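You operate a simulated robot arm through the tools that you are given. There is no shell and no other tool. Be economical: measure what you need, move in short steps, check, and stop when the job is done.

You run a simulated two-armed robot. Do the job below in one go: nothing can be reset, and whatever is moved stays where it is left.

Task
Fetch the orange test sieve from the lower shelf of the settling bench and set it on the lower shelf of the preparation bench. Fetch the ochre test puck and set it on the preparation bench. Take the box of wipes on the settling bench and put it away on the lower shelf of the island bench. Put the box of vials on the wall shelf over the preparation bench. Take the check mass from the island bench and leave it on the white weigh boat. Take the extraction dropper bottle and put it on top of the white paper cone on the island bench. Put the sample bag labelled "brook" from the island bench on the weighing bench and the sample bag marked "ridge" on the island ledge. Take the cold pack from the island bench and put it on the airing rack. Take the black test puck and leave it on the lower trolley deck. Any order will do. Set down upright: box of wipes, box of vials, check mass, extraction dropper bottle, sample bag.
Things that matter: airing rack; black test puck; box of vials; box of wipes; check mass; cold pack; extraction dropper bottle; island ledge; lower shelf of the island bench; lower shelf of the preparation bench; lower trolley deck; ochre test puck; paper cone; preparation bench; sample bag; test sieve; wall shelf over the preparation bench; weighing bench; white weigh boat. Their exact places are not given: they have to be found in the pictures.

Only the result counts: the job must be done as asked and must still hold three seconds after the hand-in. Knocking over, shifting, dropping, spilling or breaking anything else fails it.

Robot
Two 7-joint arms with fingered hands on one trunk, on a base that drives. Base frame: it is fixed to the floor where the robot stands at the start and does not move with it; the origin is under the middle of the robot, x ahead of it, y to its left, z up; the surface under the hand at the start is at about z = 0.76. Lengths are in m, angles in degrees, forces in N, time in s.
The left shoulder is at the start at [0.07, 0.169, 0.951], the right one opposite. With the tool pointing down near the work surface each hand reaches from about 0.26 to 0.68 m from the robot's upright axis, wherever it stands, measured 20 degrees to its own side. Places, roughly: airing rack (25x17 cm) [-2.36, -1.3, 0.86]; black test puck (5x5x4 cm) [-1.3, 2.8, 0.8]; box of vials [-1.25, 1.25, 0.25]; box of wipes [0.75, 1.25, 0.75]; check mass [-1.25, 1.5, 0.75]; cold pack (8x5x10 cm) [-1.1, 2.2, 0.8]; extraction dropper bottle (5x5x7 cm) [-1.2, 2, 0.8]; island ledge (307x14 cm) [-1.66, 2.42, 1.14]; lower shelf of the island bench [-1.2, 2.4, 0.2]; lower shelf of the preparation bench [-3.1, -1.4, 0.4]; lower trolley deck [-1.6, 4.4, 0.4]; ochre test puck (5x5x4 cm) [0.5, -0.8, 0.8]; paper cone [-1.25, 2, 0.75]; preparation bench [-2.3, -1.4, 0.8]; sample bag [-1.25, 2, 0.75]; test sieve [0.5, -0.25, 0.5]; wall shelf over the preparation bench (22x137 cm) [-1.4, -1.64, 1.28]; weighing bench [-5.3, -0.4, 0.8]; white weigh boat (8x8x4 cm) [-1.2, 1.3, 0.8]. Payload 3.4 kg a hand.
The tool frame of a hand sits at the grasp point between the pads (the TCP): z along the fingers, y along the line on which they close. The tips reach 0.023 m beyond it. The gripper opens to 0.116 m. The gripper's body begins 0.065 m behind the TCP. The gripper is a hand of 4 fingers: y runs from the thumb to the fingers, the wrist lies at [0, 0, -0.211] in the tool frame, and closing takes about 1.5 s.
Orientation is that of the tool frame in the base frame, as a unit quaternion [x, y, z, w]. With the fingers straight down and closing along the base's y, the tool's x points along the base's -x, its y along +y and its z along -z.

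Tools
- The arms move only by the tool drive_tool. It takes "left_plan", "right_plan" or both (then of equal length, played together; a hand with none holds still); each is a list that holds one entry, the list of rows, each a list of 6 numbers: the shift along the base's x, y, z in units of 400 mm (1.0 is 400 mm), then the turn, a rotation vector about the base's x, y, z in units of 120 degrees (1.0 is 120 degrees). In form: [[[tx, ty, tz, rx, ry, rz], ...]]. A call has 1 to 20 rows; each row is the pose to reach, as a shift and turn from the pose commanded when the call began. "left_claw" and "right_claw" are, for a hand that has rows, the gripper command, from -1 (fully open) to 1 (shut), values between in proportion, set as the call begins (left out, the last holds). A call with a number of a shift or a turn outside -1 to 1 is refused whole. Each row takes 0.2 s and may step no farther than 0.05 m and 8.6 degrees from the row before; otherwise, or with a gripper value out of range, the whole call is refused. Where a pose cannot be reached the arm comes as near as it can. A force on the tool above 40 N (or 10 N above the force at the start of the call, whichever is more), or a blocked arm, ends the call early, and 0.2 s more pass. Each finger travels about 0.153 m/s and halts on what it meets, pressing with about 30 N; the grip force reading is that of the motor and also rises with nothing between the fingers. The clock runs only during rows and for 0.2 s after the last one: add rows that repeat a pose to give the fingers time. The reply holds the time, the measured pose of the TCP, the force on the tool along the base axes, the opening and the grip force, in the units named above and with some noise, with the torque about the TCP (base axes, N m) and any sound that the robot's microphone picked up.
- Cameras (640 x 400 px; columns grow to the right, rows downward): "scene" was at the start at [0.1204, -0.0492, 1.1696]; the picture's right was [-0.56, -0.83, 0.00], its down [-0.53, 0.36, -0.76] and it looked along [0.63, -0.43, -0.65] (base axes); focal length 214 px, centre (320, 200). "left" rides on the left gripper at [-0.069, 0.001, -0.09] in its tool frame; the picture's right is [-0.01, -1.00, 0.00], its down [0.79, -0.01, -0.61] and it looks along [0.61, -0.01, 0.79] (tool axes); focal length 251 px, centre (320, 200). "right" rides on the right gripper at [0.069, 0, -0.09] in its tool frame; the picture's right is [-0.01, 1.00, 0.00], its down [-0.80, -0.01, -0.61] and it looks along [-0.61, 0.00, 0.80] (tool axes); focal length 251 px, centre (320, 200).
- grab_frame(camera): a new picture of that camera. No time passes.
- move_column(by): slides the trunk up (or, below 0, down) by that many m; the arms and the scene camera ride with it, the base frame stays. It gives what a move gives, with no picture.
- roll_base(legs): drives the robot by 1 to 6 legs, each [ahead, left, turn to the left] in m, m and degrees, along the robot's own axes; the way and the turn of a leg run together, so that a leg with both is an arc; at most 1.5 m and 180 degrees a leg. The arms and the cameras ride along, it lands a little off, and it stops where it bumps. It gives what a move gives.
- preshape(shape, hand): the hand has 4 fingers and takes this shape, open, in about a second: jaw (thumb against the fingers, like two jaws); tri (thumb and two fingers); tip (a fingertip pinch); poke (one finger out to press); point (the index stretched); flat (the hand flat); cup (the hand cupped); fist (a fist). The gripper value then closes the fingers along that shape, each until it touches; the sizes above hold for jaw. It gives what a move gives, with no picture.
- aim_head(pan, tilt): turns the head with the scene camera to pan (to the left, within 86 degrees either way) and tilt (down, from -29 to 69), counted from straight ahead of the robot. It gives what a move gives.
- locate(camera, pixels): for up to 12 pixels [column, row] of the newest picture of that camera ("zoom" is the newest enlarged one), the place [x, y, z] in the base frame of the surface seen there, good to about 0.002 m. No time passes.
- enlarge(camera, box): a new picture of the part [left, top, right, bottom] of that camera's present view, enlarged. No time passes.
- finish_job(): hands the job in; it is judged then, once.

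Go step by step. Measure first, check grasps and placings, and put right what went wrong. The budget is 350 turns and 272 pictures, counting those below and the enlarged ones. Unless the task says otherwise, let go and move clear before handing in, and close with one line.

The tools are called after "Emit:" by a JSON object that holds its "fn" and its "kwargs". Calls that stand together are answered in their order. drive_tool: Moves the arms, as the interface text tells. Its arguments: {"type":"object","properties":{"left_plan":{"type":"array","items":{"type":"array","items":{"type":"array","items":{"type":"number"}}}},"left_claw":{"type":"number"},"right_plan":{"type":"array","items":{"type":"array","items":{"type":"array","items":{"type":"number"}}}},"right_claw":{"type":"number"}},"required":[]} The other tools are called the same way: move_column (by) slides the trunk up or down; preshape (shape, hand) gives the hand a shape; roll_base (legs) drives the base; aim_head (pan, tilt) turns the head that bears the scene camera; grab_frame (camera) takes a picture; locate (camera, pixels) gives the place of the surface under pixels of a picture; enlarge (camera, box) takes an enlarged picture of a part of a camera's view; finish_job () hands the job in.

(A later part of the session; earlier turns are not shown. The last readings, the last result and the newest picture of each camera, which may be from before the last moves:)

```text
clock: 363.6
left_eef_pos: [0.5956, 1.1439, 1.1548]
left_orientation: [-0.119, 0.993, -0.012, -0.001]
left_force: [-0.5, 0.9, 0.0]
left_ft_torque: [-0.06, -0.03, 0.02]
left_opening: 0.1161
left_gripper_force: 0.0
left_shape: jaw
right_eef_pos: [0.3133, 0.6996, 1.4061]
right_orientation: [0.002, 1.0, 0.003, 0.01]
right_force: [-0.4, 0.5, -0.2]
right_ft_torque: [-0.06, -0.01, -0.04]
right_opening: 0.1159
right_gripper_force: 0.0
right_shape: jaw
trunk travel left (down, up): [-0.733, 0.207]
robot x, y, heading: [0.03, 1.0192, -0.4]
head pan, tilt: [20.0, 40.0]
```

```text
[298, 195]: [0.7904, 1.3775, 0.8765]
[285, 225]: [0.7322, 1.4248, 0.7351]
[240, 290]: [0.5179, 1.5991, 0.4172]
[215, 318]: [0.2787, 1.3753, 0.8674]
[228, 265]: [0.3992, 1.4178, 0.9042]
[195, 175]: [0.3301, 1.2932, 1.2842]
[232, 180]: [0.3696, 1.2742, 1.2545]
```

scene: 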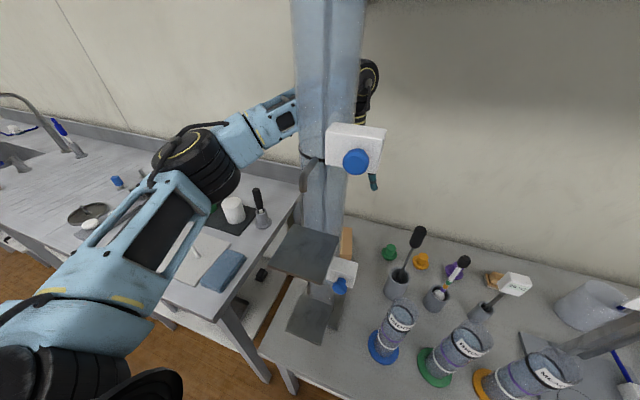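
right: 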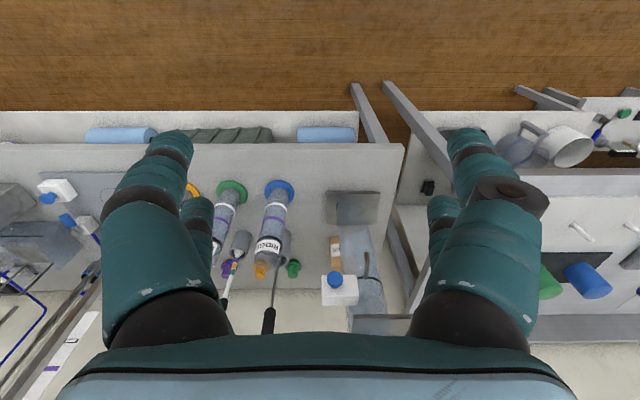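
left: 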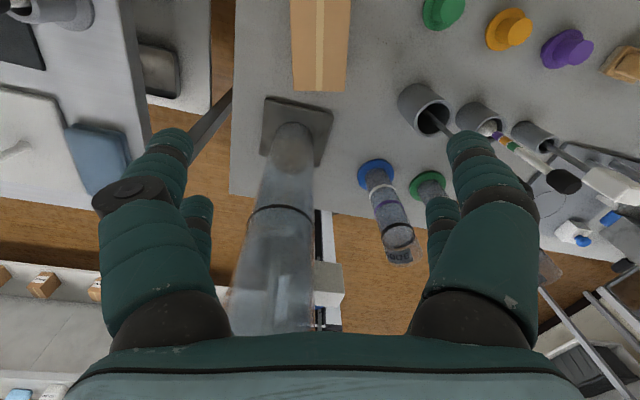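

Next bench's edge is at y 1.378 (z 0.878); the elbow (centre ≈y 1.33) would just graze it. Shift the base +y 0.025 while the arm moves −y 0.025 to bring the elbow in.

Emit:
{"fn": "roll_base", "kwargs": {"legs": [[0, 0.028, 0.4]]}}

Emit:
{"fn": "drive_tool", "kwargs": {"left_plan": [[[0.0, -0.04, 0, 0, 0, 0], [0.01, -0.08, 0, 0, 0, 0], [0.01, -0.08, 0, 0, 0, 0]]]}}

Emit:
{"fn": "grab_frame", "kwargs": {"camera": "scene"}}

Emit:
{"fn": "locate", "kwargs": {"camera": "scene", "pixels": [[200, 165], [225, 195], [180, 155], [235, 170], [215, 150], [190, 195]]}}

```text
clock: 364.4
left_eef_pos: [0.5933, 1.1614, 1.1559]
left_orientation: [-0.12, 0.993, -0.005, 0.001]
left_force: [-0.5, -0.4, 0.4]
left_ft_torque: [0.03, 0.01, 0.0]
left_opening: 0.1157
left_gripper_force: 0.0
left_shape: jaw
right_eef_pos: [0.316, 0.7126, 1.4015]
right_orientation: [-0.001, 1.0, 0.01, 0.01]
right_force: [0.4, -0.3, -0.4]
right_ft_torque: [0.09, 0.02, 0.01]
right_opening: 0.1159
right_gripper_force: 0.1
right_shape: jaw
trunk travel left (down, up): [-0.733, 0.207]
robot x, y, heading: [0.0309, 1.0436, 0.5]
head pan, tilt: [20.0, 40.0]
```

```text
clock: 365.2
left_eef_pos: [0.5971, 1.1378, 1.1549]
left_orientation: [-0.121, 0.993, -0.009, 0.001]
left_force: [-0.6, 0.3, -0.4]
left_ft_torque: [0.02, 0.01, -0.02]
left_opening: 0.1161
left_gripper_force: 0.0
left_shape: jaw
right_eef_pos: [0.3155, 0.7225, 1.4039]
right_orientation: [-0.001, 1.0, 0.006, 0.011]
right_force: [0.4, 0.2, 0.4]
right_ft_torque: [-0.02, -0.01, 0.01]
right_opening: 0.1157
right_gripper_force: 0.1
right_shape: jaw
trunk travel left (down, up): [-0.733, 0.207]
robot x, y, heading: [0.0344, 1.0476, 0.9]
head pan, tilt: [20.0, 40.0]
```

```text
123 pictures are left
```

scene: 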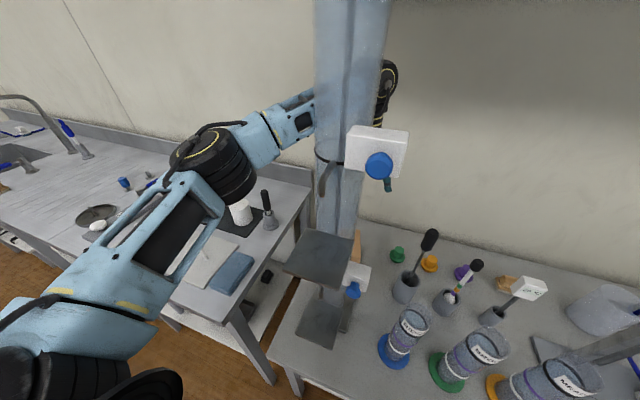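

```text
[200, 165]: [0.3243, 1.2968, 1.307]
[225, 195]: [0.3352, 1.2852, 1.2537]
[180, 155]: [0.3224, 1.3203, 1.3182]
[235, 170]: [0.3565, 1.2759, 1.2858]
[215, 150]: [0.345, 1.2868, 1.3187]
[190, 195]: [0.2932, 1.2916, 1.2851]
```

Elbow bottom ≈1.21, so after lowering 0.30 it stays ≈0.905, above the bench edge. Lower in steps.

Emit:
{"fn": "move_column", "kwargs": {"by": -0.2}}

Emit:
{"fn": "grab_frame", "kwargs": {"camera": "left"}}

Emit:
{"fn": "grab_frame", "kwargs": {"camera": "scene"}}

```text
clock: 367.4
left_eef_pos: [0.5967, 1.1368, 0.9554]
left_orientation: [-0.122, 0.993, -0.01, 0.0]
left_force: [0.3, 0.2, 0.1]
left_ft_torque: [0.01, 0.03, 0.01]
left_opening: 0.116
left_gripper_force: 0.0
left_shape: jaw
right_eef_pos: [0.3161, 0.7221, 1.2043]
right_orientation: [-0.001, 1.0, 0.006, 0.011]
right_force: [0.3, -0.3, -0.8]
right_ft_torque: [-0.03, 0.03, -0.02]
right_opening: 0.1158
right_gripper_force: 0.0
right_shape: jaw
trunk travel left (down, up): [-0.533, 0.407]
robot x, y, heading: [0.0296, 1.0459, 0.5]
head pan, tilt: [20.0, 40.0]
```

```text
122 pictures are left
```

left: 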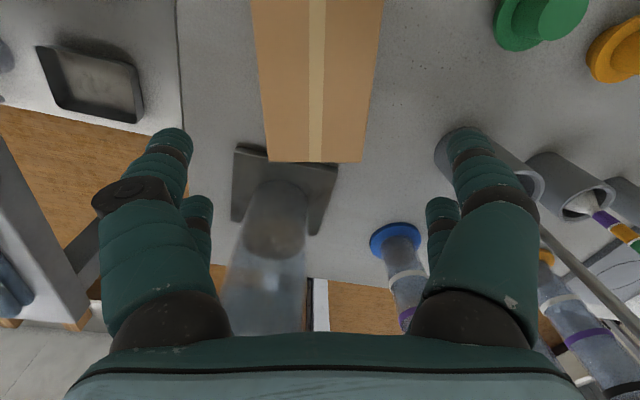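

```text
121 pictures are left
```

scene: 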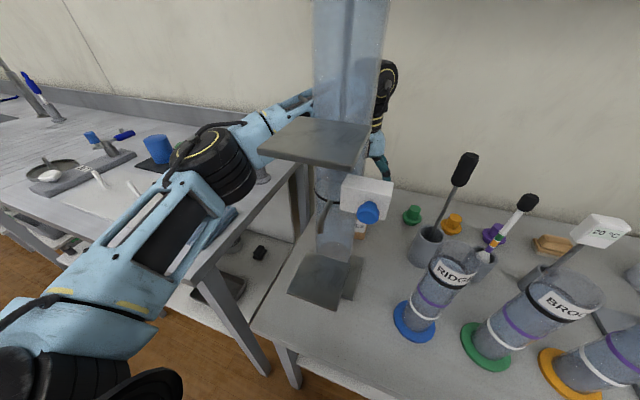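

Emit:
{"fn": "locate", "kwargs": {"camera": "left", "pixels": [[440, 150], [500, 145], [520, 185], [320, 160], [268, 158], [366, 158], [385, 20], [253, 20], [545, 160]]}}

```text
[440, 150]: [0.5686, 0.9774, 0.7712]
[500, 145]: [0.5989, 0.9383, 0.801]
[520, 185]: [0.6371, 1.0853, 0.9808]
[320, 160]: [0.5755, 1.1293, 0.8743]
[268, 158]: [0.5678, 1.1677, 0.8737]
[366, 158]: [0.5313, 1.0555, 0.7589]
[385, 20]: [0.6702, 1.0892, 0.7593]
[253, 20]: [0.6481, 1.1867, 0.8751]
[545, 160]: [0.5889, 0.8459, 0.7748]
```

Emit:
{"fn": "move_column", "kwargs": {"by": -0.102}}

Emit:
{"fn": "grab_frame", "kwargs": {"camera": "left"}}

Emit:
{"fn": "grab_frame", "kwargs": {"camera": "scene"}}

```text
clock: 368.7
left_eef_pos: [0.5975, 1.1377, 0.8542]
left_orientation: [-0.12, 0.993, -0.008, 0.001]
left_force: [0.8, -0.2, 0.8]
left_ft_torque: [0.02, -0.01, 0.01]
left_opening: 0.1159
left_gripper_force: 0.1
left_shape: jaw
right_eef_pos: [0.3146, 0.7211, 1.1012]
right_orientation: [-0.001, 1.0, 0.006, 0.011]
right_force: [-0.3, -0.5, -0.2]
right_ft_torque: [-0.03, 0.02, -0.01]
right_opening: 0.1159
right_gripper_force: 0.2
right_shape: jaw
trunk travel left (down, up): [-0.431, 0.509]
robot x, y, heading: [0.0279, 1.048, 0.2]
head pan, tilt: [20.0, 40.0]
```

```text
120 pictures are left
```

left: 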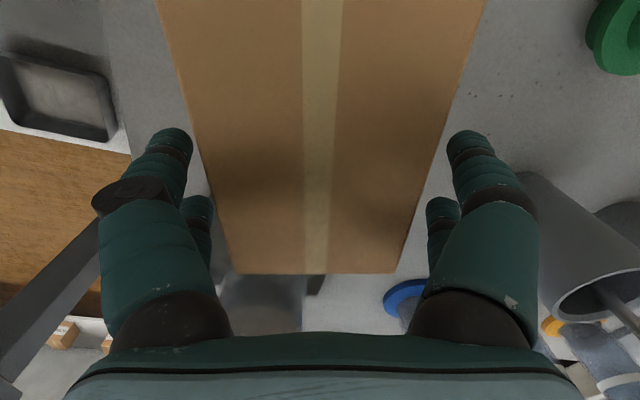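

```text
119 pictures are left
```

scene: 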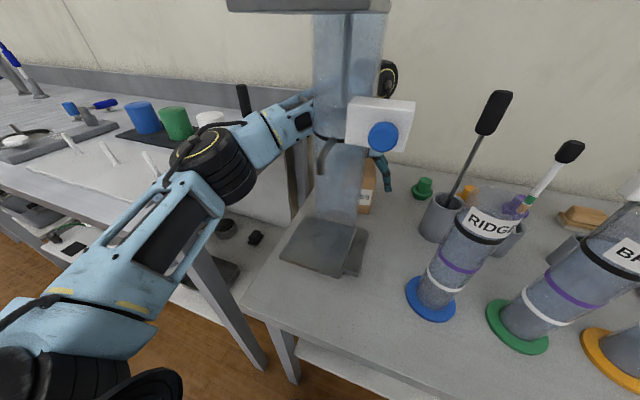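

Fingers straddle the box. Close and lift slightly.

Emit:
{"fn": "drive_tool", "kwargs": {"left_plan": [[[0, 0, 0, 0, 0, 0], [0, 0, 0, 0, 0, 0], [0, 0, 0, 0, 0, 0], [0, 0, 0, 0, 0, 0], [0, 0, 0, 0, 0, 0]]], "left_claw": 1}}

Emit:
{"fn": "move_column", "kwargs": {"by": 0.1}}

Emit:
{"fn": "grab_frame", "kwargs": {"camera": "left"}}

```text
clock: 369.9
left_eef_pos: [0.5969, 1.1375, 0.8539]
left_orientation: [-0.121, 0.993, -0.009, -0.001]
left_force: [-0.3, -0.2, 0.4]
left_ft_torque: [0.02, 0.03, -0.03]
left_opening: 0.0645
left_gripper_force: 29.9
left_shape: jaw
right_eef_pos: [0.3163, 0.7205, 1.1011]
right_orientation: [-0.001, 1.0, 0.007, 0.01]
right_force: [0.6, -0.7, 0.3]
right_ft_torque: [-0.02, 0.0, 0.01]
right_opening: 0.1155
right_gripper_force: 0.1
right_shape: jaw
trunk travel left (down, up): [-0.431, 0.509]
robot x, y, heading: [0.0336, 1.0476, 0.6]
head pan, tilt: [20.0, 40.0]
```

```text
clock: 371.2
left_eef_pos: [0.5976, 1.1375, 0.9529]
left_orientation: [-0.121, 0.993, -0.009, -0.001]
left_force: [-0.2, 0.9, -2.3]
left_ft_torque: [0.0, 0.05, 0.0]
left_opening: 0.0644
left_gripper_force: 29.9
left_shape: jaw
right_eef_pos: [0.3158, 0.7217, 1.2003]
right_orientation: [0.0, 1.0, 0.007, 0.011]
right_force: [-0.1, -0.7, 0.0]
right_ft_torque: [-0.01, 0.02, 0.03]
right_opening: 0.116
right_gripper_force: 0.0
right_shape: jaw
trunk travel left (down, up): [-0.531, 0.409]
robot x, y, heading: [0.0295, 1.0483, 0.4]
head pan, tilt: [20.0, 40.0]
```

```text
118 pictures are left
```

left: 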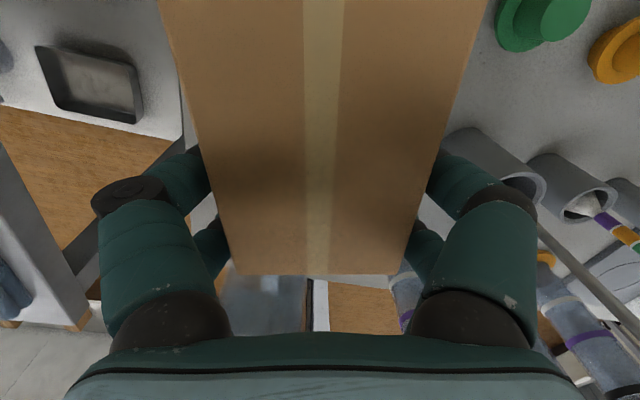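

Held (0.0645). Raise, slide left past the pipe, then back out.

Emit:
{"fn": "move_column", "kwargs": {"by": 0.2}}

Emit:
{"fn": "roll_base", "kwargs": {"legs": [[0, 0.27, 0], [-0.5, 0, 0]]}}

Emit:
{"fn": "grab_frame", "kwargs": {"camera": "scene"}}

```text
clock: 373.4
left_eef_pos: [0.5989, 1.1377, 1.1539]
left_orientation: [-0.121, 0.993, -0.009, -0.001]
left_force: [-0.4, -0.4, -1.5]
left_ft_torque: [-0.06, 0.03, 0.03]
left_opening: 0.0642
left_gripper_force: 30.1
left_shape: jaw
right_eef_pos: [0.3158, 0.721, 1.4007]
right_orientation: [-0.002, 1.0, 0.007, 0.011]
right_force: [0.4, 0.0, -0.5]
right_ft_torque: [-0.01, 0.03, 0.0]
right_opening: 0.1159
right_gripper_force: 0.0
right_shape: jaw
trunk travel left (down, up): [-0.731, 0.209]
robot x, y, heading: [0.0322, 1.0477, 0.4]
head pan, tilt: [20.0, 40.0]
```

```text
clock: 377.8
left_eef_pos: [0.0999, 1.4005, 1.152]
left_orientation: [-0.118, 0.993, -0.009, -0.001]
left_force: [0.2, 0.1, -1.9]
left_ft_torque: [-0.05, 0.04, -0.03]
left_opening: 0.0646
left_gripper_force: 29.5
left_shape: jaw
right_eef_pos: [-0.1839, 0.9863, 1.4002]
right_orientation: [0.001, 1.0, 0.007, 0.01]
right_force: [-0.8, 0.1, -0.1]
right_ft_torque: [0.02, 0.05, 0.04]
right_opening: 0.116
right_gripper_force: 0.0
right_shape: jaw
trunk travel left (down, up): [-0.731, 0.209]
robot x, y, heading: [-0.4693, 1.3122, 0.5]
head pan, tilt: [20.0, 40.0]
```

```text
117 pictures are left
```

scene: 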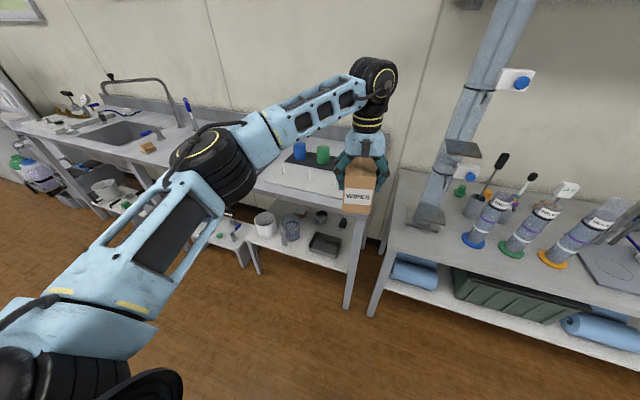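

Box out cleanly. Turn to face the island.

Emit:
{"fn": "roll_base", "kwargs": {"legs": [[0.1, 0.2, 90], [0, 0, 89.5]]}}

Emit:
{"fn": "aim_head", "kwargs": {"pan": 0, "tilt": 45}}

Emit:
{"fn": "grab_frame", "kwargs": {"camera": "scene"}}

```text
clock: 385.8
left_eef_pos: [-1.1011, 1.439, 1.1529]
left_orientation: [0.995, 0.096, -0.001, -0.009]
left_force: [0.1, 0.1, -2.0]
left_ft_torque: [-0.01, -0.07, 0.03]
left_opening: 0.0642
left_gripper_force: 30.0
left_shape: jaw
right_eef_pos: [-0.8, 1.8408, 1.4007]
right_orientation: [1.0, -0.023, -0.01, 0.007]
right_force: [-1.3, -0.2, -0.4]
right_ft_torque: [0.01, -0.01, 0.03]
right_opening: 0.1159
right_gripper_force: 0.1
right_shape: jaw
trunk travel left (down, up): [-0.731, 0.209]
robot x, y, heading: [-0.5266, 1.5007, 177.7]
head pan, tilt: [20.0, 40.0]
cut short: leg 1
```

```text
clock: 386.6
left_eef_pos: [-1.101, 1.4395, 1.1538]
left_orientation: [0.995, 0.097, 0.001, -0.009]
left_force: [-0.4, 0.4, -1.3]
left_ft_torque: [0.0, -0.01, 0.01]
left_opening: 0.0645
left_gripper_force: 30.2
left_shape: jaw
right_eef_pos: [-0.7997, 1.8402, 1.4011]
right_orientation: [1.0, -0.024, -0.011, 0.006]
right_force: [0.2, -0.6, 0.4]
right_ft_torque: [-0.02, -0.01, 0.02]
right_opening: 0.1158
right_gripper_force: 0.0
right_shape: jaw
trunk travel left (down, up): [-0.731, 0.209]
robot x, y, heading: [-0.5267, 1.5029, 177.9]
head pan, tilt: [0.0, 45.0]
```

```text
116 pictures are left
```

scene: 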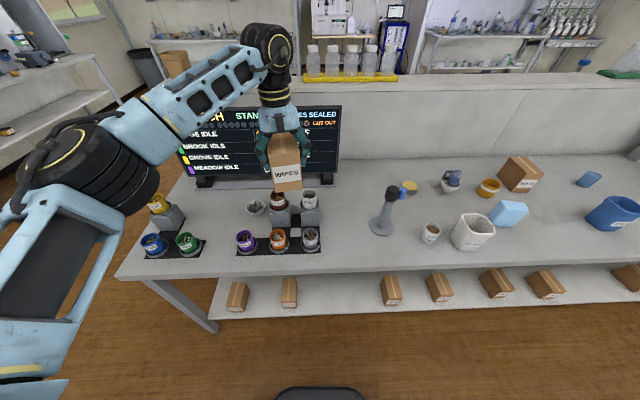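

Emit:
{"fn": "roll_base", "kwargs": {"legs": [[-0.38, -0.2, 2]]}}

Emit:
{"fn": "drive_tool", "kwargs": {"left_plan": [[[0.05, 0, -0.05, 0, 0, 0], [0.1, 0, -0.1, 0, 0, 0], [0.15, 0, -0.15, 0, 0, 0], [0.2, 0, -0.2, 0, 0, 0], [0.25, 0, -0.25, 0, 0, 0], [0.25, 0, -0.3, 0, 0, 0], [0.25, 0, -0.3, 0, 0, 0]]]}}

Emit:
{"fn": "move_column", "kwargs": {"by": -0.4}}

Emit:
{"fn": "move_column", "kwargs": {"by": -0.3}}

Emit:
{"fn": "grab_frame", "kwargs": {"camera": "scene"}}

```text
clock: 389.3
left_eef_pos: [-0.7125, 1.6113, 1.1517]
left_orientation: [0.993, 0.117, 0.0, -0.008]
left_force: [0.0, 0.2, -2.3]
left_ft_torque: [0.02, -0.04, 0.0]
left_opening: 0.0645
left_gripper_force: 29.6
left_shape: jaw
right_eef_pos: [-0.4265, 2.023, 1.4011]
right_orientation: [1.0, -0.004, -0.009, 0.006]
right_force: [-0.4, 0.1, -0.4]
right_ft_torque: [-0.02, 0.0, 0.0]
right_opening: 0.1159
right_gripper_force: 0.1
right_shape: jaw
trunk travel left (down, up): [-0.731, 0.209]
robot x, y, heading: [-0.1404, 1.6944, 180.0]
head pan, tilt: [0.0, 45.0]
```

```text
clock: 390.9
left_eef_pos: [-0.614, 1.6106, 1.0329]
left_orientation: [0.993, 0.116, 0.001, -0.01]
left_force: [0.1, -0.5, -1.8]
left_ft_torque: [0.03, -0.04, 0.01]
left_opening: 0.0644
left_gripper_force: 30.0
left_shape: jaw
right_eef_pos: [-0.425, 2.024, 1.401]
right_orientation: [1.0, -0.004, -0.011, 0.006]
right_force: [0.3, 0.4, -0.9]
right_ft_torque: [0.01, -0.03, 0.02]
right_opening: 0.1159
right_gripper_force: 0.0
right_shape: jaw
trunk travel left (down, up): [-0.731, 0.209]
robot x, y, heading: [-0.1449, 1.6938, 179.7]
head pan, tilt: [0.0, 45.0]
```

```text
clock: 394.7
left_eef_pos: [-0.6124, 1.6105, 0.6339]
left_orientation: [0.993, 0.116, 0.001, -0.008]
left_force: [0.1, 0.7, -1.0]
left_ft_torque: [0.08, -0.06, -0.02]
left_opening: 0.0644
left_gripper_force: 29.8
left_shape: jaw
right_eef_pos: [-0.4239, 2.0247, 1.0002]
right_orientation: [1.0, -0.005, -0.011, 0.006]
right_force: [0.4, -0.2, 0.1]
right_ft_torque: [0.0, 0.02, -0.03]
right_opening: 0.1159
right_gripper_force: 0.0
right_shape: jaw
trunk travel left (down, up): [-0.331, 0.609]
robot x, y, heading: [-0.142, 1.6959, 179.5]
head pan, tilt: [0.0, 45.0]
```

```text
clock: 397.7
left_eef_pos: [-0.6123, 1.6111, 0.3335]
left_orientation: [0.993, 0.116, 0.0, -0.009]
left_force: [0.6, 0.7, -1.6]
left_ft_torque: [0.07, -0.04, 0.03]
left_opening: 0.0646
left_gripper_force: 30.0
left_shape: jaw
right_eef_pos: [-0.4248, 2.0238, 0.7012]
right_orientation: [1.0, -0.005, -0.011, 0.006]
right_force: [-0.5, 0.1, 0.0]
right_ft_torque: [0.01, 0.03, 0.0]
right_opening: 0.116
right_gripper_force: 0.1
right_shape: jaw
trunk travel left (down, up): [-0.031, 0.909]
robot x, y, heading: [-0.1433, 1.6954, 179.6]
head pan, tilt: [0.0, 45.0]
```

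```text
115 pictures are left
```

scene: 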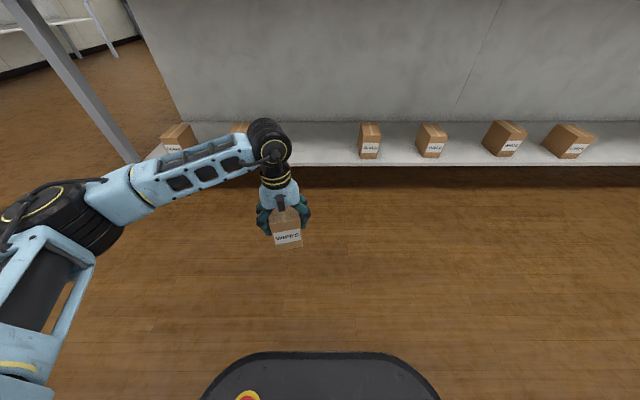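

Emit:
{"fn": "locate", "kwargs": {"camera": "scene", "pixels": [[360, 150], [379, 157], [320, 160], [320, 140], [250, 125], [290, 222], [360, 125], [320, 166]]}}

Emit:
{"fn": "roll_base", "kwargs": {"legs": [[0.4, -0.02, 0]]}}

Emit:
{"fn": "grab_frame", "kwargs": {"camera": "scene"}}

Emit:
{"fn": "grab_frame", "kwargs": {"camera": "left"}}

```text
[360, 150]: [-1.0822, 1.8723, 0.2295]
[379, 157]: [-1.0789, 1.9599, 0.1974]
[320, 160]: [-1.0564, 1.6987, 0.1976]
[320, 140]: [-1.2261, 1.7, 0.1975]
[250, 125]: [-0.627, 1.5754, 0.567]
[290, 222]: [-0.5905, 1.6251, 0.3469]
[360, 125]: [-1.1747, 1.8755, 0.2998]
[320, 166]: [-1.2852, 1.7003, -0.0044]
```

```text
clock: 400.2
left_eef_pos: [-1.0182, 1.6347, 0.3339]
left_orientation: [0.993, 0.114, 0.0, -0.009]
left_force: [-1.0, 0.4, -2.3]
left_ft_torque: [0.0, -0.04, -0.02]
left_opening: 0.0643
left_gripper_force: 29.8
left_shape: jaw
right_eef_pos: [-0.8286, 2.0481, 0.7009]
right_orientation: [1.0, -0.007, -0.011, 0.006]
right_force: [-0.4, 0.3, 0.1]
right_ft_torque: [-0.01, -0.02, 0.01]
right_opening: 0.1158
right_gripper_force: 0.1
right_shape: jaw
trunk travel left (down, up): [-0.031, 0.909]
robot x, y, heading: [-0.5463, 1.7168, 179.7]
head pan, tilt: [0.0, 45.0]
```

```text
114 pictures are left
```

scene: 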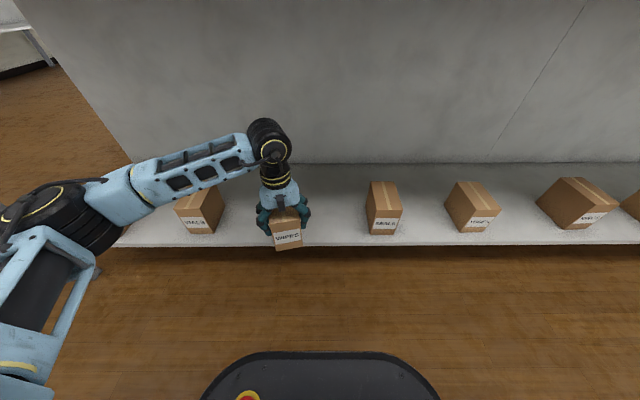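

```text
113 pictures are left
```

left: 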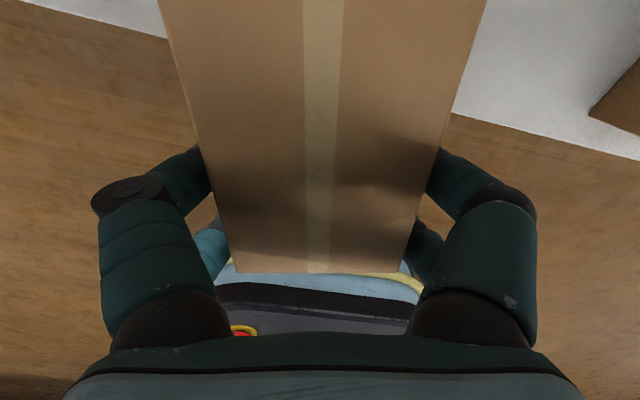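

Emit:
{"fn": "roll_base", "kwargs": {"legs": [[0.085, 0, 0]]}}

Emit:
{"fn": "drive_tool", "kwargs": {"left_plan": [[[0, 0, -0.05, 0, 0, 0], [0, 0, -0.085, 0, 0, 0], [0, 0, -0.095, 0, 0, 0], [0, 0, -0.1, 0, 0, 0]]]}}

Emit:
{"fn": "grab_frame", "kwargs": {"camera": "scene"}}

```text
clock: 401.3
left_eef_pos: [-1.1023, 1.6351, 0.3341]
left_orientation: [0.993, 0.114, 0.001, -0.009]
left_force: [-0.3, -0.2, -1.2]
left_ft_torque: [0.01, -0.06, 0.01]
left_opening: 0.0643
left_gripper_force: 29.9
left_shape: jaw
right_eef_pos: [-0.9142, 2.0477, 0.7002]
right_orientation: [1.0, -0.006, -0.011, 0.006]
right_force: [0.7, -0.2, 0.0]
right_ft_torque: [0.01, -0.01, 0.03]
right_opening: 0.1159
right_gripper_force: 0.1
right_shape: jaw
trunk travel left (down, up): [-0.031, 0.909]
robot x, y, heading: [-0.636, 1.7181, 179.6]
head pan, tilt: [0.0, 45.0]
```

```text
clock: 402.3
left_eef_pos: [-1.1023, 1.6373, 0.2938]
left_orientation: [0.993, 0.114, 0.0, -0.009]
left_force: [1.6, 0.6, -1.1]
left_ft_torque: [-0.03, -0.01, 0.03]
left_opening: 0.0645
left_gripper_force: 29.7
left_shape: jaw
right_eef_pos: [-0.9152, 2.0464, 0.6997]
right_orientation: [1.0, -0.006, -0.01, 0.006]
right_force: [-0.6, 0.6, -0.1]
right_ft_torque: [0.0, -0.02, 0.0]
right_opening: 0.1162
right_gripper_force: 0.2
right_shape: jaw
trunk travel left (down, up): [-0.031, 0.909]
robot x, y, heading: [-0.6308, 1.7212, 179.6]
head pan, tilt: [0.0, 45.0]
```

```text
112 pictures are left
```

scene: 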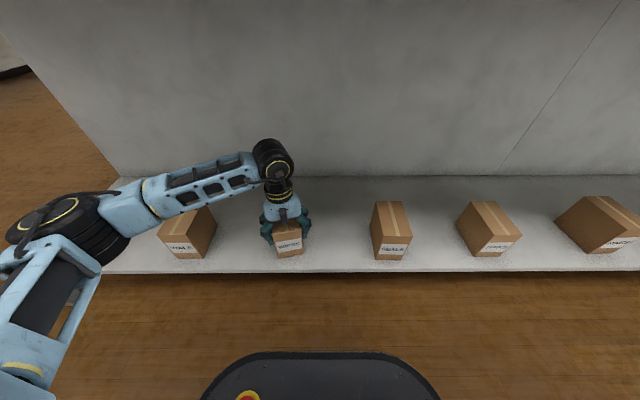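

Emit:
{"fn": "drive_tool", "kwargs": {"left_plan": [[[0, 0, -0.006, 0, 0, 0], [0, 0, -0.01, 0, 0, 0]]]}}

Emit:
{"fn": "drive_tool", "kwargs": {"left_plan": [[[0, 0, 0, 0, 0, 0], [0, 0, 0, 0, 0, 0], [0, 0, 0, 0, 0, 0], [0, 0, 0, 0, 0, 0], [0, 0, 0.1, 0, 0, 0], [0, 0, 0.2, 0, 0, 0], [0, 0, 0.26, 0, 0, 0], [0, 0, 0.26, 0, 0, 0]]], "left_claw": -1}}

Emit:
{"fn": "grab_frame", "kwargs": {"camera": "left"}}

```text
clock: 402.9
left_eef_pos: [-1.1019, 1.636, 0.2931]
left_orientation: [0.993, 0.114, -0.002, -0.01]
left_force: [-1.5, -0.4, 21.6]
left_ft_torque: [-0.16, -0.05, 0.02]
left_opening: 0.0641
left_gripper_force: 30.1
left_shape: jaw
right_eef_pos: [-0.9115, 2.0479, 0.7032]
right_orientation: [1.0, -0.006, -0.013, 0.006]
right_force: [0.3, 0.3, 0.8]
right_ft_torque: [0.03, -0.03, 0.0]
right_opening: 0.116
right_gripper_force: 0.0
right_shape: jaw
trunk travel left (down, up): [-0.031, 0.909]
robot x, y, heading: [-0.6306, 1.7173, 179.4]
head pan, tilt: [0.0, 45.0]
```

```text
clock: 404.7
left_eef_pos: [-1.1018, 1.6355, 0.3926]
left_orientation: [0.993, 0.114, 0.002, -0.009]
left_force: [0.1, -0.3, 0.3]
left_ft_torque: [0.01, -0.01, -0.01]
left_opening: 0.116
left_gripper_force: 0.0
left_shape: jaw
right_eef_pos: [-0.9133, 2.0481, 0.7005]
right_orientation: [1.0, -0.006, -0.01, 0.007]
right_force: [0.8, 0.0, 0.2]
right_ft_torque: [0.0, 0.01, 0.01]
right_opening: 0.1161
right_gripper_force: 0.1
right_shape: jaw
trunk travel left (down, up): [-0.031, 0.909]
robot x, y, heading: [-0.636, 1.7169, 179.8]
head pan, tilt: [0.0, 45.0]
```

```text
111 pictures are left
```

left: 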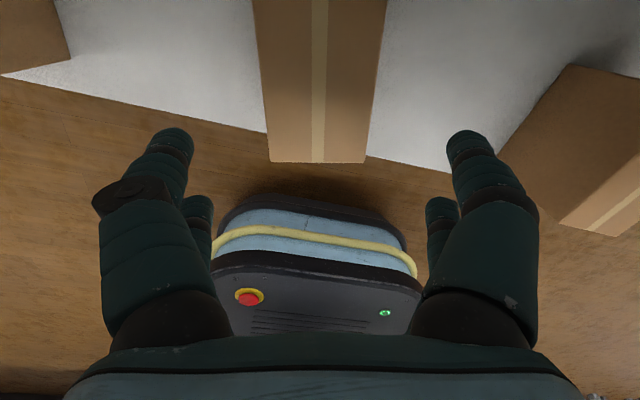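

Wipes box stands on the shelf. Now measure the VIALS box next to it.

Emit:
{"fn": "enlarge", "kwargs": {"camera": "scene", "box": [140, 180, 240, 280]}}

Emit:
{"fn": "locate", "kwargs": {"camera": "left", "pixels": [[575, 68], [500, 150], [618, 230], [560, 222], [630, 180], [585, 200]]}}

```text
4.00 times, centred on (190, 230) of scene
```

zoom: 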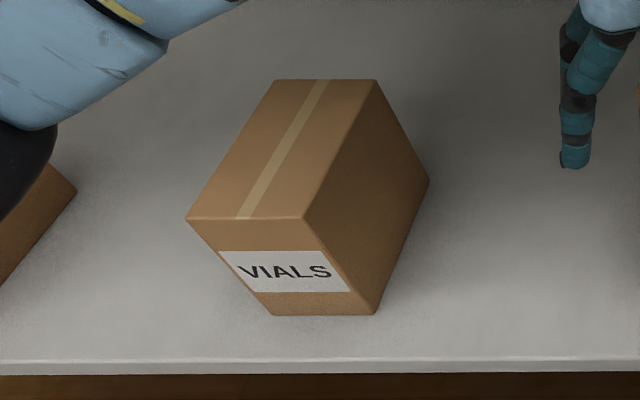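

```text
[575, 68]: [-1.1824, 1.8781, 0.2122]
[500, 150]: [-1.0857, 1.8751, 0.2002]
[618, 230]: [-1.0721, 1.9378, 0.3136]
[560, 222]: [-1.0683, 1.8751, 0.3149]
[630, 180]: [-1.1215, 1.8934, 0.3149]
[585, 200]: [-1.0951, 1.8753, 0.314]
```

Emit:
{"fn": "locate", "kwargs": {"camera": "zoom", "pixels": [[188, 216], [302, 216], [275, 82], [374, 82], [375, 310], [272, 312], [425, 182]]}}

```text
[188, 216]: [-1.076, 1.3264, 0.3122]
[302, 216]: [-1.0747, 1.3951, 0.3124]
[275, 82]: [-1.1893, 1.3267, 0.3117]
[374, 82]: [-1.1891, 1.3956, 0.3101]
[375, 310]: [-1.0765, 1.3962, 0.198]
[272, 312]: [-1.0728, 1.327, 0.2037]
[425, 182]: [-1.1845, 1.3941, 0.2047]
```

VIALS box is axis-aligned: x -1.075…-1.19, y 1.327…1.395, z 0.198…0.312. For the high wall shelf I need a 45° tilted grip; back off, un-yaw and tilt the left hand.

Emit:
{"fn": "roll_base", "kwargs": {"legs": [[-0.25, 0.275, 0.3]]}}

Emit:
{"fn": "drive_tool", "kwargs": {"left_plan": [[[0, 0, 0, 0, 0, -0.06], [0, 0, 0, 0, 0, -0.11], [0, 0, 0, 0, 0, -0.11]]]}}

Emit:
{"fn": "drive_tool", "kwargs": {"left_plan": [[[-0.03, 0, 0, 0, 0.06, 0], [-0.06, 0, 0, 0, 0.12, 0], [-0.09, 0, 0, 0, 0.18, 0], [-0.12, 0, 0, 0, 0.24, 0], [-0.15, 0, 0, 0, 0.31, 0], [-0.18, 0, 0, 0, 0.375, 0], [-0.18, 0, 0, 0, 0.375, 0]]]}}

Emit:
{"fn": "grab_frame", "kwargs": {"camera": "left"}}

Emit:
{"fn": "grab_frame", "kwargs": {"camera": "scene"}}

```text
clock: 407.1
left_eef_pos: [-0.8487, 1.3578, 0.3947]
left_orientation: [0.993, 0.114, 0.001, -0.009]
left_force: [0.6, 0.6, -0.5]
left_ft_torque: [0.0, 0.01, -0.01]
left_opening: 0.1158
left_gripper_force: 0.1
left_shape: jaw
right_eef_pos: [-0.6602, 1.7717, 0.7018]
right_orientation: [1.0, -0.006, -0.011, 0.007]
right_force: [0.1, -0.5, 0.3]
right_ft_torque: [-0.02, -0.01, 0.02]
right_opening: 0.1159
right_gripper_force: 0.0
right_shape: jaw
trunk travel left (down, up): [-0.031, 0.909]
robot x, y, heading: [-0.3823, 1.4411, 179.6]
head pan, tilt: [0.0, 45.0]
```

```text
clock: 407.9
left_eef_pos: [-0.8484, 1.3592, 0.3927]
left_orientation: [1.0, -0.002, 0.001, -0.009]
left_force: [-0.2, -0.5, 0.1]
left_ft_torque: [0.04, 0.0, 0.0]
left_opening: 0.1159
left_gripper_force: 0.1
left_shape: jaw
right_eef_pos: [-0.6587, 1.7714, 0.7016]
right_orientation: [1.0, -0.006, -0.01, 0.007]
right_force: [0.0, -1.2, 0.4]
right_ft_torque: [-0.02, 0.01, -0.02]
right_opening: 0.1161
right_gripper_force: 0.0
right_shape: jaw
trunk travel left (down, up): [-0.031, 0.909]
robot x, y, heading: [-0.3788, 1.4405, 179.9]
head pan, tilt: [0.0, 45.0]
```

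```text
clock: 409.5
left_eef_pos: [-0.9203, 1.359, 0.3917]
left_orientation: [0.924, -0.004, -0.382, -0.007]
left_force: [0.2, -1.2, -0.3]
left_ft_torque: [-0.01, 0.05, 0.0]
left_opening: 0.1161
left_gripper_force: 0.1
left_shape: jaw
right_eef_pos: [-0.6601, 1.7702, 0.7011]
right_orientation: [1.0, -0.006, -0.011, 0.007]
right_force: [0.3, 0.4, 0.1]
right_ft_torque: [-0.01, 0.02, 0.01]
right_opening: 0.1159
right_gripper_force: 0.0
right_shape: jaw
trunk travel left (down, up): [-0.031, 0.909]
robot x, y, heading: [-0.3797, 1.4427, 179.3]
head pan, tilt: [0.0, 45.0]
```

```text
109 pictures are left
```

left: 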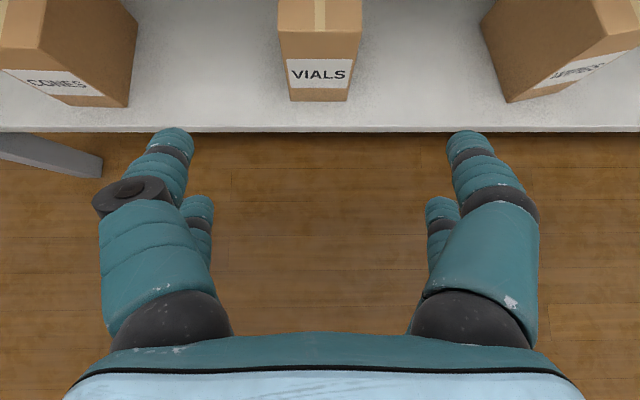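

```text
108 pictures are left
```

scene: 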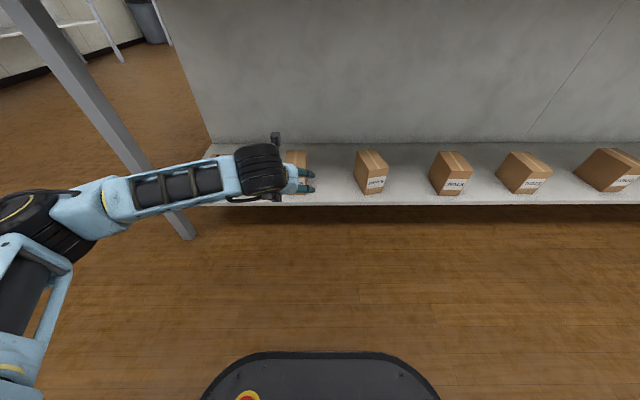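

Emit:
{"fn": "roll_base", "kwargs": {"legs": [[0.1, 0, 0.3]]}}

Emit:
{"fn": "drive_tool", "kwargs": {"left_plan": [[[-0.02, 0, -0.06, 0, 0, 0], [-0.04, 0, -0.11, 0, 0, 0], [-0.1, 0, -0.17, 0, 0, 0], [-0.16, 0, -0.23, 0, 0, 0], [-0.215, 0.005, -0.29, 0, 0, 0], [-0.215, 0.005, -0.29, 0, 0, 0]]]}}

Emit:
{"fn": "grab_frame", "kwargs": {"camera": "left"}}

```text
clock: 410.6
left_eef_pos: [-1.0195, 1.3567, 0.3916]
left_orientation: [0.925, -0.002, -0.38, -0.006]
left_force: [0.6, 0.5, -0.7]
left_ft_torque: [0.01, -0.01, 0.02]
left_opening: 0.1159
left_gripper_force: 0.0
left_shape: jaw
right_eef_pos: [-0.7607, 1.7701, 0.7016]
right_orientation: [1.0, -0.005, -0.011, 0.007]
right_force: [0.5, -0.2, -1.0]
right_ft_torque: [0.0, 0.0, 0.0]
right_opening: 0.1159
right_gripper_force: 0.0
right_shape: jaw
trunk travel left (down, up): [-0.031, 0.909]
robot x, y, heading: [-0.4768, 1.4453, 180.0]
head pan, tilt: [0.0, 45.0]
```

```text
clock: 412.0
left_eef_pos: [-1.1052, 1.3595, 0.2749]
left_orientation: [0.924, -0.003, -0.382, -0.007]
left_force: [1.2, 1.2, 2.9]
left_ft_torque: [0.06, 0.05, -0.01]
left_opening: 0.116
left_gripper_force: 0.1
left_shape: jaw
right_eef_pos: [-0.7601, 1.7705, 0.702]
right_orientation: [1.0, -0.004, -0.011, 0.007]
right_force: [-0.2, -0.1, 0.4]
right_ft_torque: [-0.02, 0.04, 0.0]
right_opening: 0.1161
right_gripper_force: 0.0
right_shape: jaw
trunk travel left (down, up): [-0.031, 0.909]
robot x, y, heading: [-0.481, 1.4397, 179.6]
head pan, tilt: [0.0, 45.0]
```

```text
107 pictures are left
```

left: 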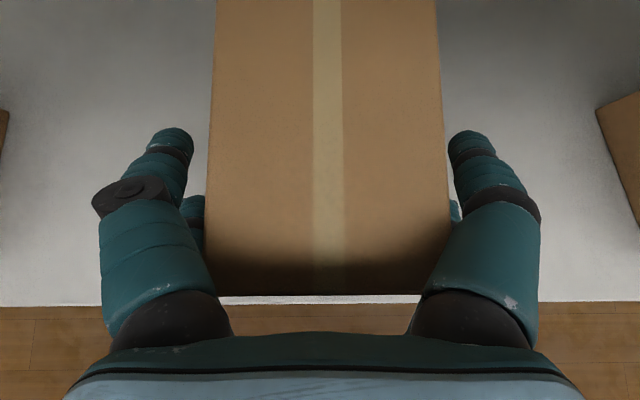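

Emit:
{"fn": "drive_tool", "kwargs": {"left_plan": [[[0, 0, 0, 0, 0, 0], [0, 0, 0, 0, 0, 0], [0, 0, 0, 0, 0, 0], [0, 0, 0, 0, 0, 0], [0, 0, 0, 0, 0, 0]]], "left_claw": 1}}

Emit:
{"fn": "move_column", "kwargs": {"by": 0.06}}

Emit:
{"fn": "grab_frame", "kwargs": {"camera": "left"}}

```text
clock: 413.2
left_eef_pos: [-1.1051, 1.3598, 0.2746]
left_orientation: [0.924, -0.002, -0.382, -0.006]
left_force: [0.5, -1.6, 4.6]
left_ft_torque: [-0.29, 0.02, 0.1]
left_opening: 0.0726
left_gripper_force: 30.5
left_shape: jaw
right_eef_pos: [-0.7595, 1.7708, 0.7006]
right_orientation: [1.0, -0.004, -0.011, 0.007]
right_force: [1.0, -0.8, 0.5]
right_ft_torque: [-0.05, -0.01, -0.01]
right_opening: 0.116
right_gripper_force: 0.0
right_shape: jaw
trunk travel left (down, up): [-0.031, 0.909]
robot x, y, heading: [-0.4765, 1.4418, 179.6]
head pan, tilt: [0.0, 45.0]
```

```text
clock: 414.2
left_eef_pos: [-1.1053, 1.3585, 0.3341]
left_orientation: [0.924, -0.002, -0.381, -0.007]
left_force: [0.2, 0.2, -2.2]
left_ft_torque: [0.0, -0.09, 0.0]
left_opening: 0.0725
left_gripper_force: 30.0
left_shape: jaw
right_eef_pos: [-0.7594, 1.7688, 0.7613]
right_orientation: [1.0, -0.004, -0.011, 0.006]
right_force: [0.2, -0.1, 0.9]
right_ft_torque: [0.01, -0.01, -0.01]
right_opening: 0.1158
right_gripper_force: 0.1
right_shape: jaw
trunk travel left (down, up): [-0.091, 0.849]
robot x, y, heading: [-0.478, 1.4442, 179.7]
head pan, tilt: [0.0, 45.0]
```

```text
106 pictures are left
```

left: 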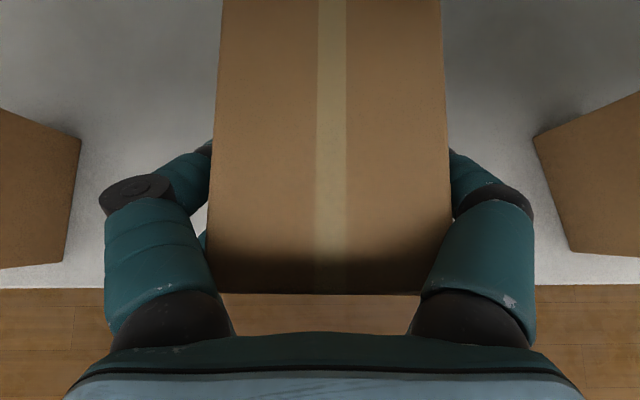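

Held (0.0725). Back out, raise, and rearrange: left (box) high, right ready for the cold pack.

Emit:
{"fn": "roll_base", "kwargs": {"legs": [[-0.35, 0, 0.3]]}}

Emit:
{"fn": "move_column", "kwargs": {"by": 0.4}}

Emit:
{"fn": "drive_tool", "kwargs": {"left_plan": [[[0.03, 0, 0.08, 0, 0, 0], [0.06, 0, 0.16, 0, 0, 0], [0.09, 0, 0.24, 0, 0, 0], [0.12, 0, 0.32, 0, 0, 0], [0.15, 0, 0.4, 0, 0, 0], [0.18, 0, 0.48, 0, 0, 0], [0.2, 0, 0.56, 0, 0, 0], [0.2, 0, 0.64, 0, 0, 0], [0.2, 0, 0.72, 0, 0, 0], [0.2, 0, 0.75, 0, 0, 0]]], "right_plan": [[[-0.05, -0.04, -0.05, 0, 0, 0], [-0.1, -0.08, -0.1, 0, 0, 0], [-0.15, -0.12, -0.15, 0, 0, 0], [-0.2, -0.16, -0.2, 0, 0, 0], [-0.25, -0.2, -0.25, 0, 0, 0], [-0.3, -0.24, -0.3, 0, 0, 0], [-0.35, -0.28, -0.35, 0, 0, 0], [-0.4, -0.32, -0.4, 0, 0, 0], [-0.45, -0.36, -0.45, 0, 0, 0], [-0.48, -0.38, -0.45, 0, 0, 0]]]}}

Emit:
{"fn": "grab_frame", "kwargs": {"camera": "scene"}}

```text
clock: 416.5
left_eef_pos: [-0.7556, 1.3543, 0.334]
left_orientation: [0.924, 0.001, -0.382, -0.006]
left_force: [-0.5, 0.0, -3.5]
left_ft_torque: [-0.03, -0.1, -0.03]
left_opening: 0.0729
left_gripper_force: 30.4
left_shape: jaw
right_eef_pos: [-0.4145, 1.768, 0.7611]
right_orientation: [1.0, 0.0, -0.011, 0.007]
right_force: [0.3, 0.1, 0.0]
right_ft_torque: [-0.02, -0.02, -0.03]
right_opening: 0.1159
right_gripper_force: 0.1
right_shape: jaw
trunk travel left (down, up): [-0.091, 0.849]
robot x, y, heading: [-0.1282, 1.4414, -179.8]
head pan, tilt: [0.0, 45.0]
```

```text
clock: 420.3
left_eef_pos: [-0.7558, 1.3543, 0.7342]
left_orientation: [0.924, 0.002, -0.381, -0.005]
left_force: [-1.1, -0.1, -2.9]
left_ft_torque: [-0.02, -0.09, 0.03]
left_opening: 0.0728
left_gripper_force: 30.6
left_shape: jaw
right_eef_pos: [-0.4148, 1.7691, 1.1607]
right_orientation: [1.0, 0.0, -0.011, 0.007]
right_force: [-0.1, -0.4, -1.0]
right_ft_torque: [-0.01, -0.01, -0.01]
right_opening: 0.1158
right_gripper_force: 0.0
right_shape: jaw
trunk travel left (down, up): [-0.491, 0.449]
robot x, y, heading: [-0.1303, 1.4454, -179.9]
head pan, tilt: [0.0, 45.0]
```

```text
clock: 422.5
left_eef_pos: [-0.6759, 1.3551, 1.0335]
left_orientation: [0.924, 0.001, -0.381, -0.006]
left_force: [-0.5, -0.4, -3.2]
left_ft_torque: [0.01, -0.08, -0.01]
left_opening: 0.0728
left_gripper_force: 29.9
left_shape: jaw
right_eef_pos: [-0.606, 1.6165, 0.9801]
right_orientation: [1.0, -0.001, -0.011, 0.006]
right_force: [0.4, 0.8, -0.3]
right_ft_torque: [0.0, 0.03, -0.04]
right_opening: 0.1156
right_gripper_force: 0.1
right_shape: jaw
trunk travel left (down, up): [-0.491, 0.449]
robot x, y, heading: [-0.1288, 1.4424, -179.8]
head pan, tilt: [0.0, 45.0]
```

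```text
105 pictures are left
```

scene: 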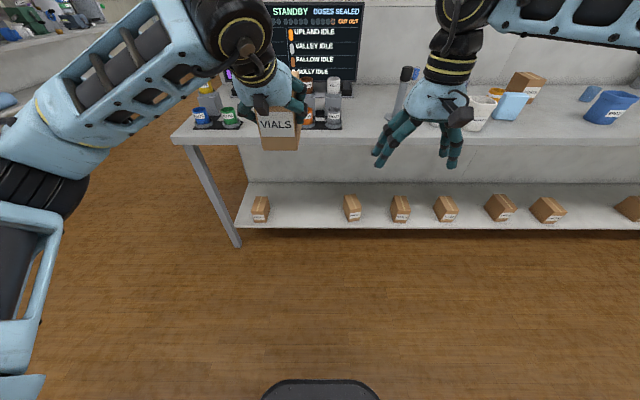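

Emit:
{"fn": "roll_base", "kwargs": {"legs": [[-0.05, -0.6, -0.2]]}}

Emit:
{"fn": "drive_tool", "kwargs": {"left_plan": [[[0.03, 0, 0.08, 0, 0, 0], [0.06, 0, 0.16, 0, 0, 0], [0.1, 0, 0.24, 0, 0, 0], [0.13, 0, 0.32, 0, 0, 0], [0.16, 0, 0.4, 0, 0, 0], [0.2, 0, 0.45, 0, 0, 0], [0.2, 0, 0.45, 0, 0, 0]]]}}

Emit:
{"fn": "grab_frame", "kwargs": {"camera": "scene"}}

```text
clock: 425.9
left_eef_pos: [-0.6263, 1.9618, 1.0341]
left_orientation: [0.925, -0.002, -0.381, -0.007]
left_force: [-0.1, 0.1, -3.1]
left_ft_torque: [-0.01, -0.07, 0.02]
left_opening: 0.0726
left_gripper_force: 30.4
left_shape: jaw
right_eef_pos: [-0.5554, 2.2213, 0.9819]
right_orientation: [1.0, -0.005, -0.011, 0.008]
right_force: [0.3, 0.5, -0.4]
right_ft_torque: [0.03, -0.04, 0.02]
right_opening: 0.116
right_gripper_force: 0.1
right_shape: jaw
trunk travel left (down, up): [-0.491, 0.449]
robot x, y, heading: [-0.0802, 2.0389, 179.6]
head pan, tilt: [0.0, 45.0]
```

```text
clock: 427.5
left_eef_pos: [-0.5471, 1.9642, 1.2132]
left_orientation: [0.924, -0.002, -0.382, -0.007]
left_force: [-0.7, 1.0, -2.8]
left_ft_torque: [-0.03, -0.09, -0.04]
left_opening: 0.0728
left_gripper_force: 29.9
left_shape: jaw
right_eef_pos: [-0.5555, 2.2218, 0.9808]
right_orientation: [1.0, -0.004, -0.011, 0.006]
right_force: [0.8, -0.1, 0.3]
right_ft_torque: [0.04, -0.02, 0.03]
right_opening: 0.1158
right_gripper_force: 0.1
right_shape: jaw
trunk travel left (down, up): [-0.491, 0.449]
robot x, y, heading: [-0.0783, 2.0377, 180.0]
head pan, tilt: [0.0, 45.0]
```

```text
104 pictures are left
```

scene: 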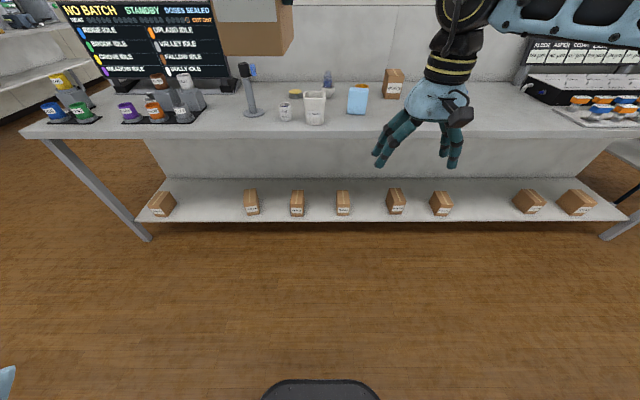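

Emit:
{"fn": "roll_base", "kwargs": {"legs": [[0.57, 0, 0]]}}

Emit:
{"fn": "grab_frame", "kwargs": {"camera": "right"}}

Emit:
{"fn": "grab_frame", "kwargs": {"camera": "scene"}}

```text
clock: 430.8
left_eef_pos: [-1.1157, 1.9623, 1.2127]
left_orientation: [0.924, 0.0, -0.382, -0.006]
left_force: [0.1, 0.8, -2.6]
left_ft_torque: [-0.03, -0.08, 0.0]
left_opening: 0.0726
left_gripper_force: 30.3
left_shape: jaw
right_eef_pos: [-1.125, 2.2211, 0.9814]
right_orientation: [1.0, -0.003, -0.01, 0.007]
right_force: [0.2, 0.2, 0.5]
right_ft_torque: [0.02, 0.0, -0.01]
right_opening: 0.1157
right_gripper_force: 0.0
right_shape: jaw
trunk travel left (down, up): [-0.491, 0.449]
robot x, y, heading: [-0.6484, 2.0458, -179.9]
head pan, tilt: [0.0, 45.0]
```

```text
103 pictures are left
```

right: 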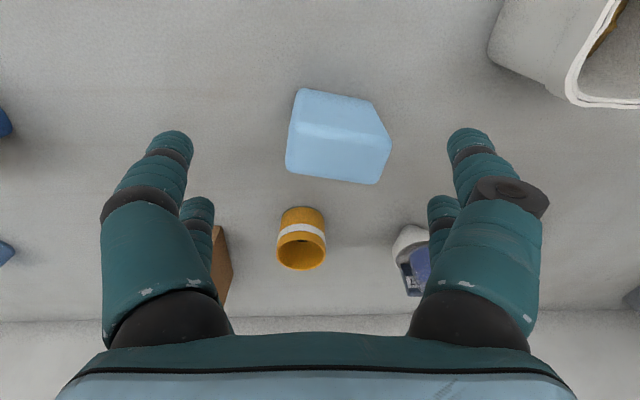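

```text
102 pictures are left
```

scene: 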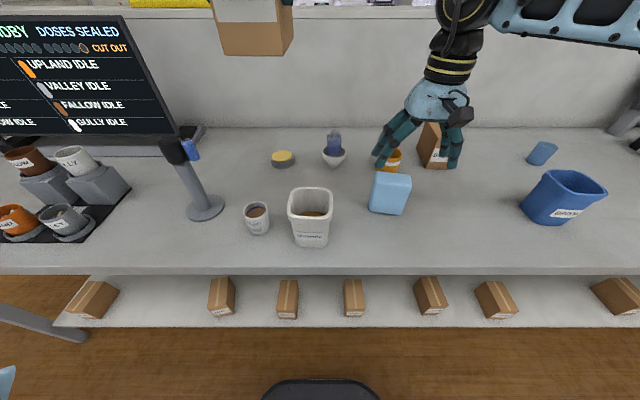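

Emit:
{"fn": "enlarge", "kwargs": {"camera": "right", "box": [270, 75, 410, 195]}}

Emit:
{"fn": "locate", "kwargs": {"camera": "right", "pixels": [[304, 92], [372, 105], [298, 130], [384, 148], [290, 170], [376, 180], [335, 158], [340, 115], [390, 145]]}}

```text
3.33 times, centred on (340, 135) of right
```

zoom: 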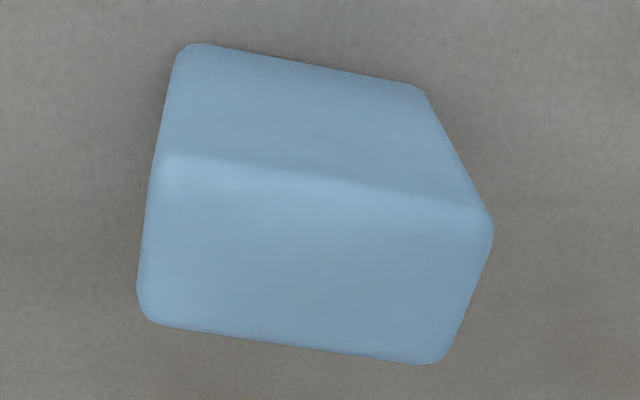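

```text
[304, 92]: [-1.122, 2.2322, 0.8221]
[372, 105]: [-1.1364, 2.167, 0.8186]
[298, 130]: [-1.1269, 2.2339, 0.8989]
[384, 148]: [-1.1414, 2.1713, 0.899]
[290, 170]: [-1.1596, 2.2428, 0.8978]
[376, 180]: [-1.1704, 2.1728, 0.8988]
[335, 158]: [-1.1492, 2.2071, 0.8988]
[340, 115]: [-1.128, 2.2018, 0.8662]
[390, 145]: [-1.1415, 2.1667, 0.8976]
```

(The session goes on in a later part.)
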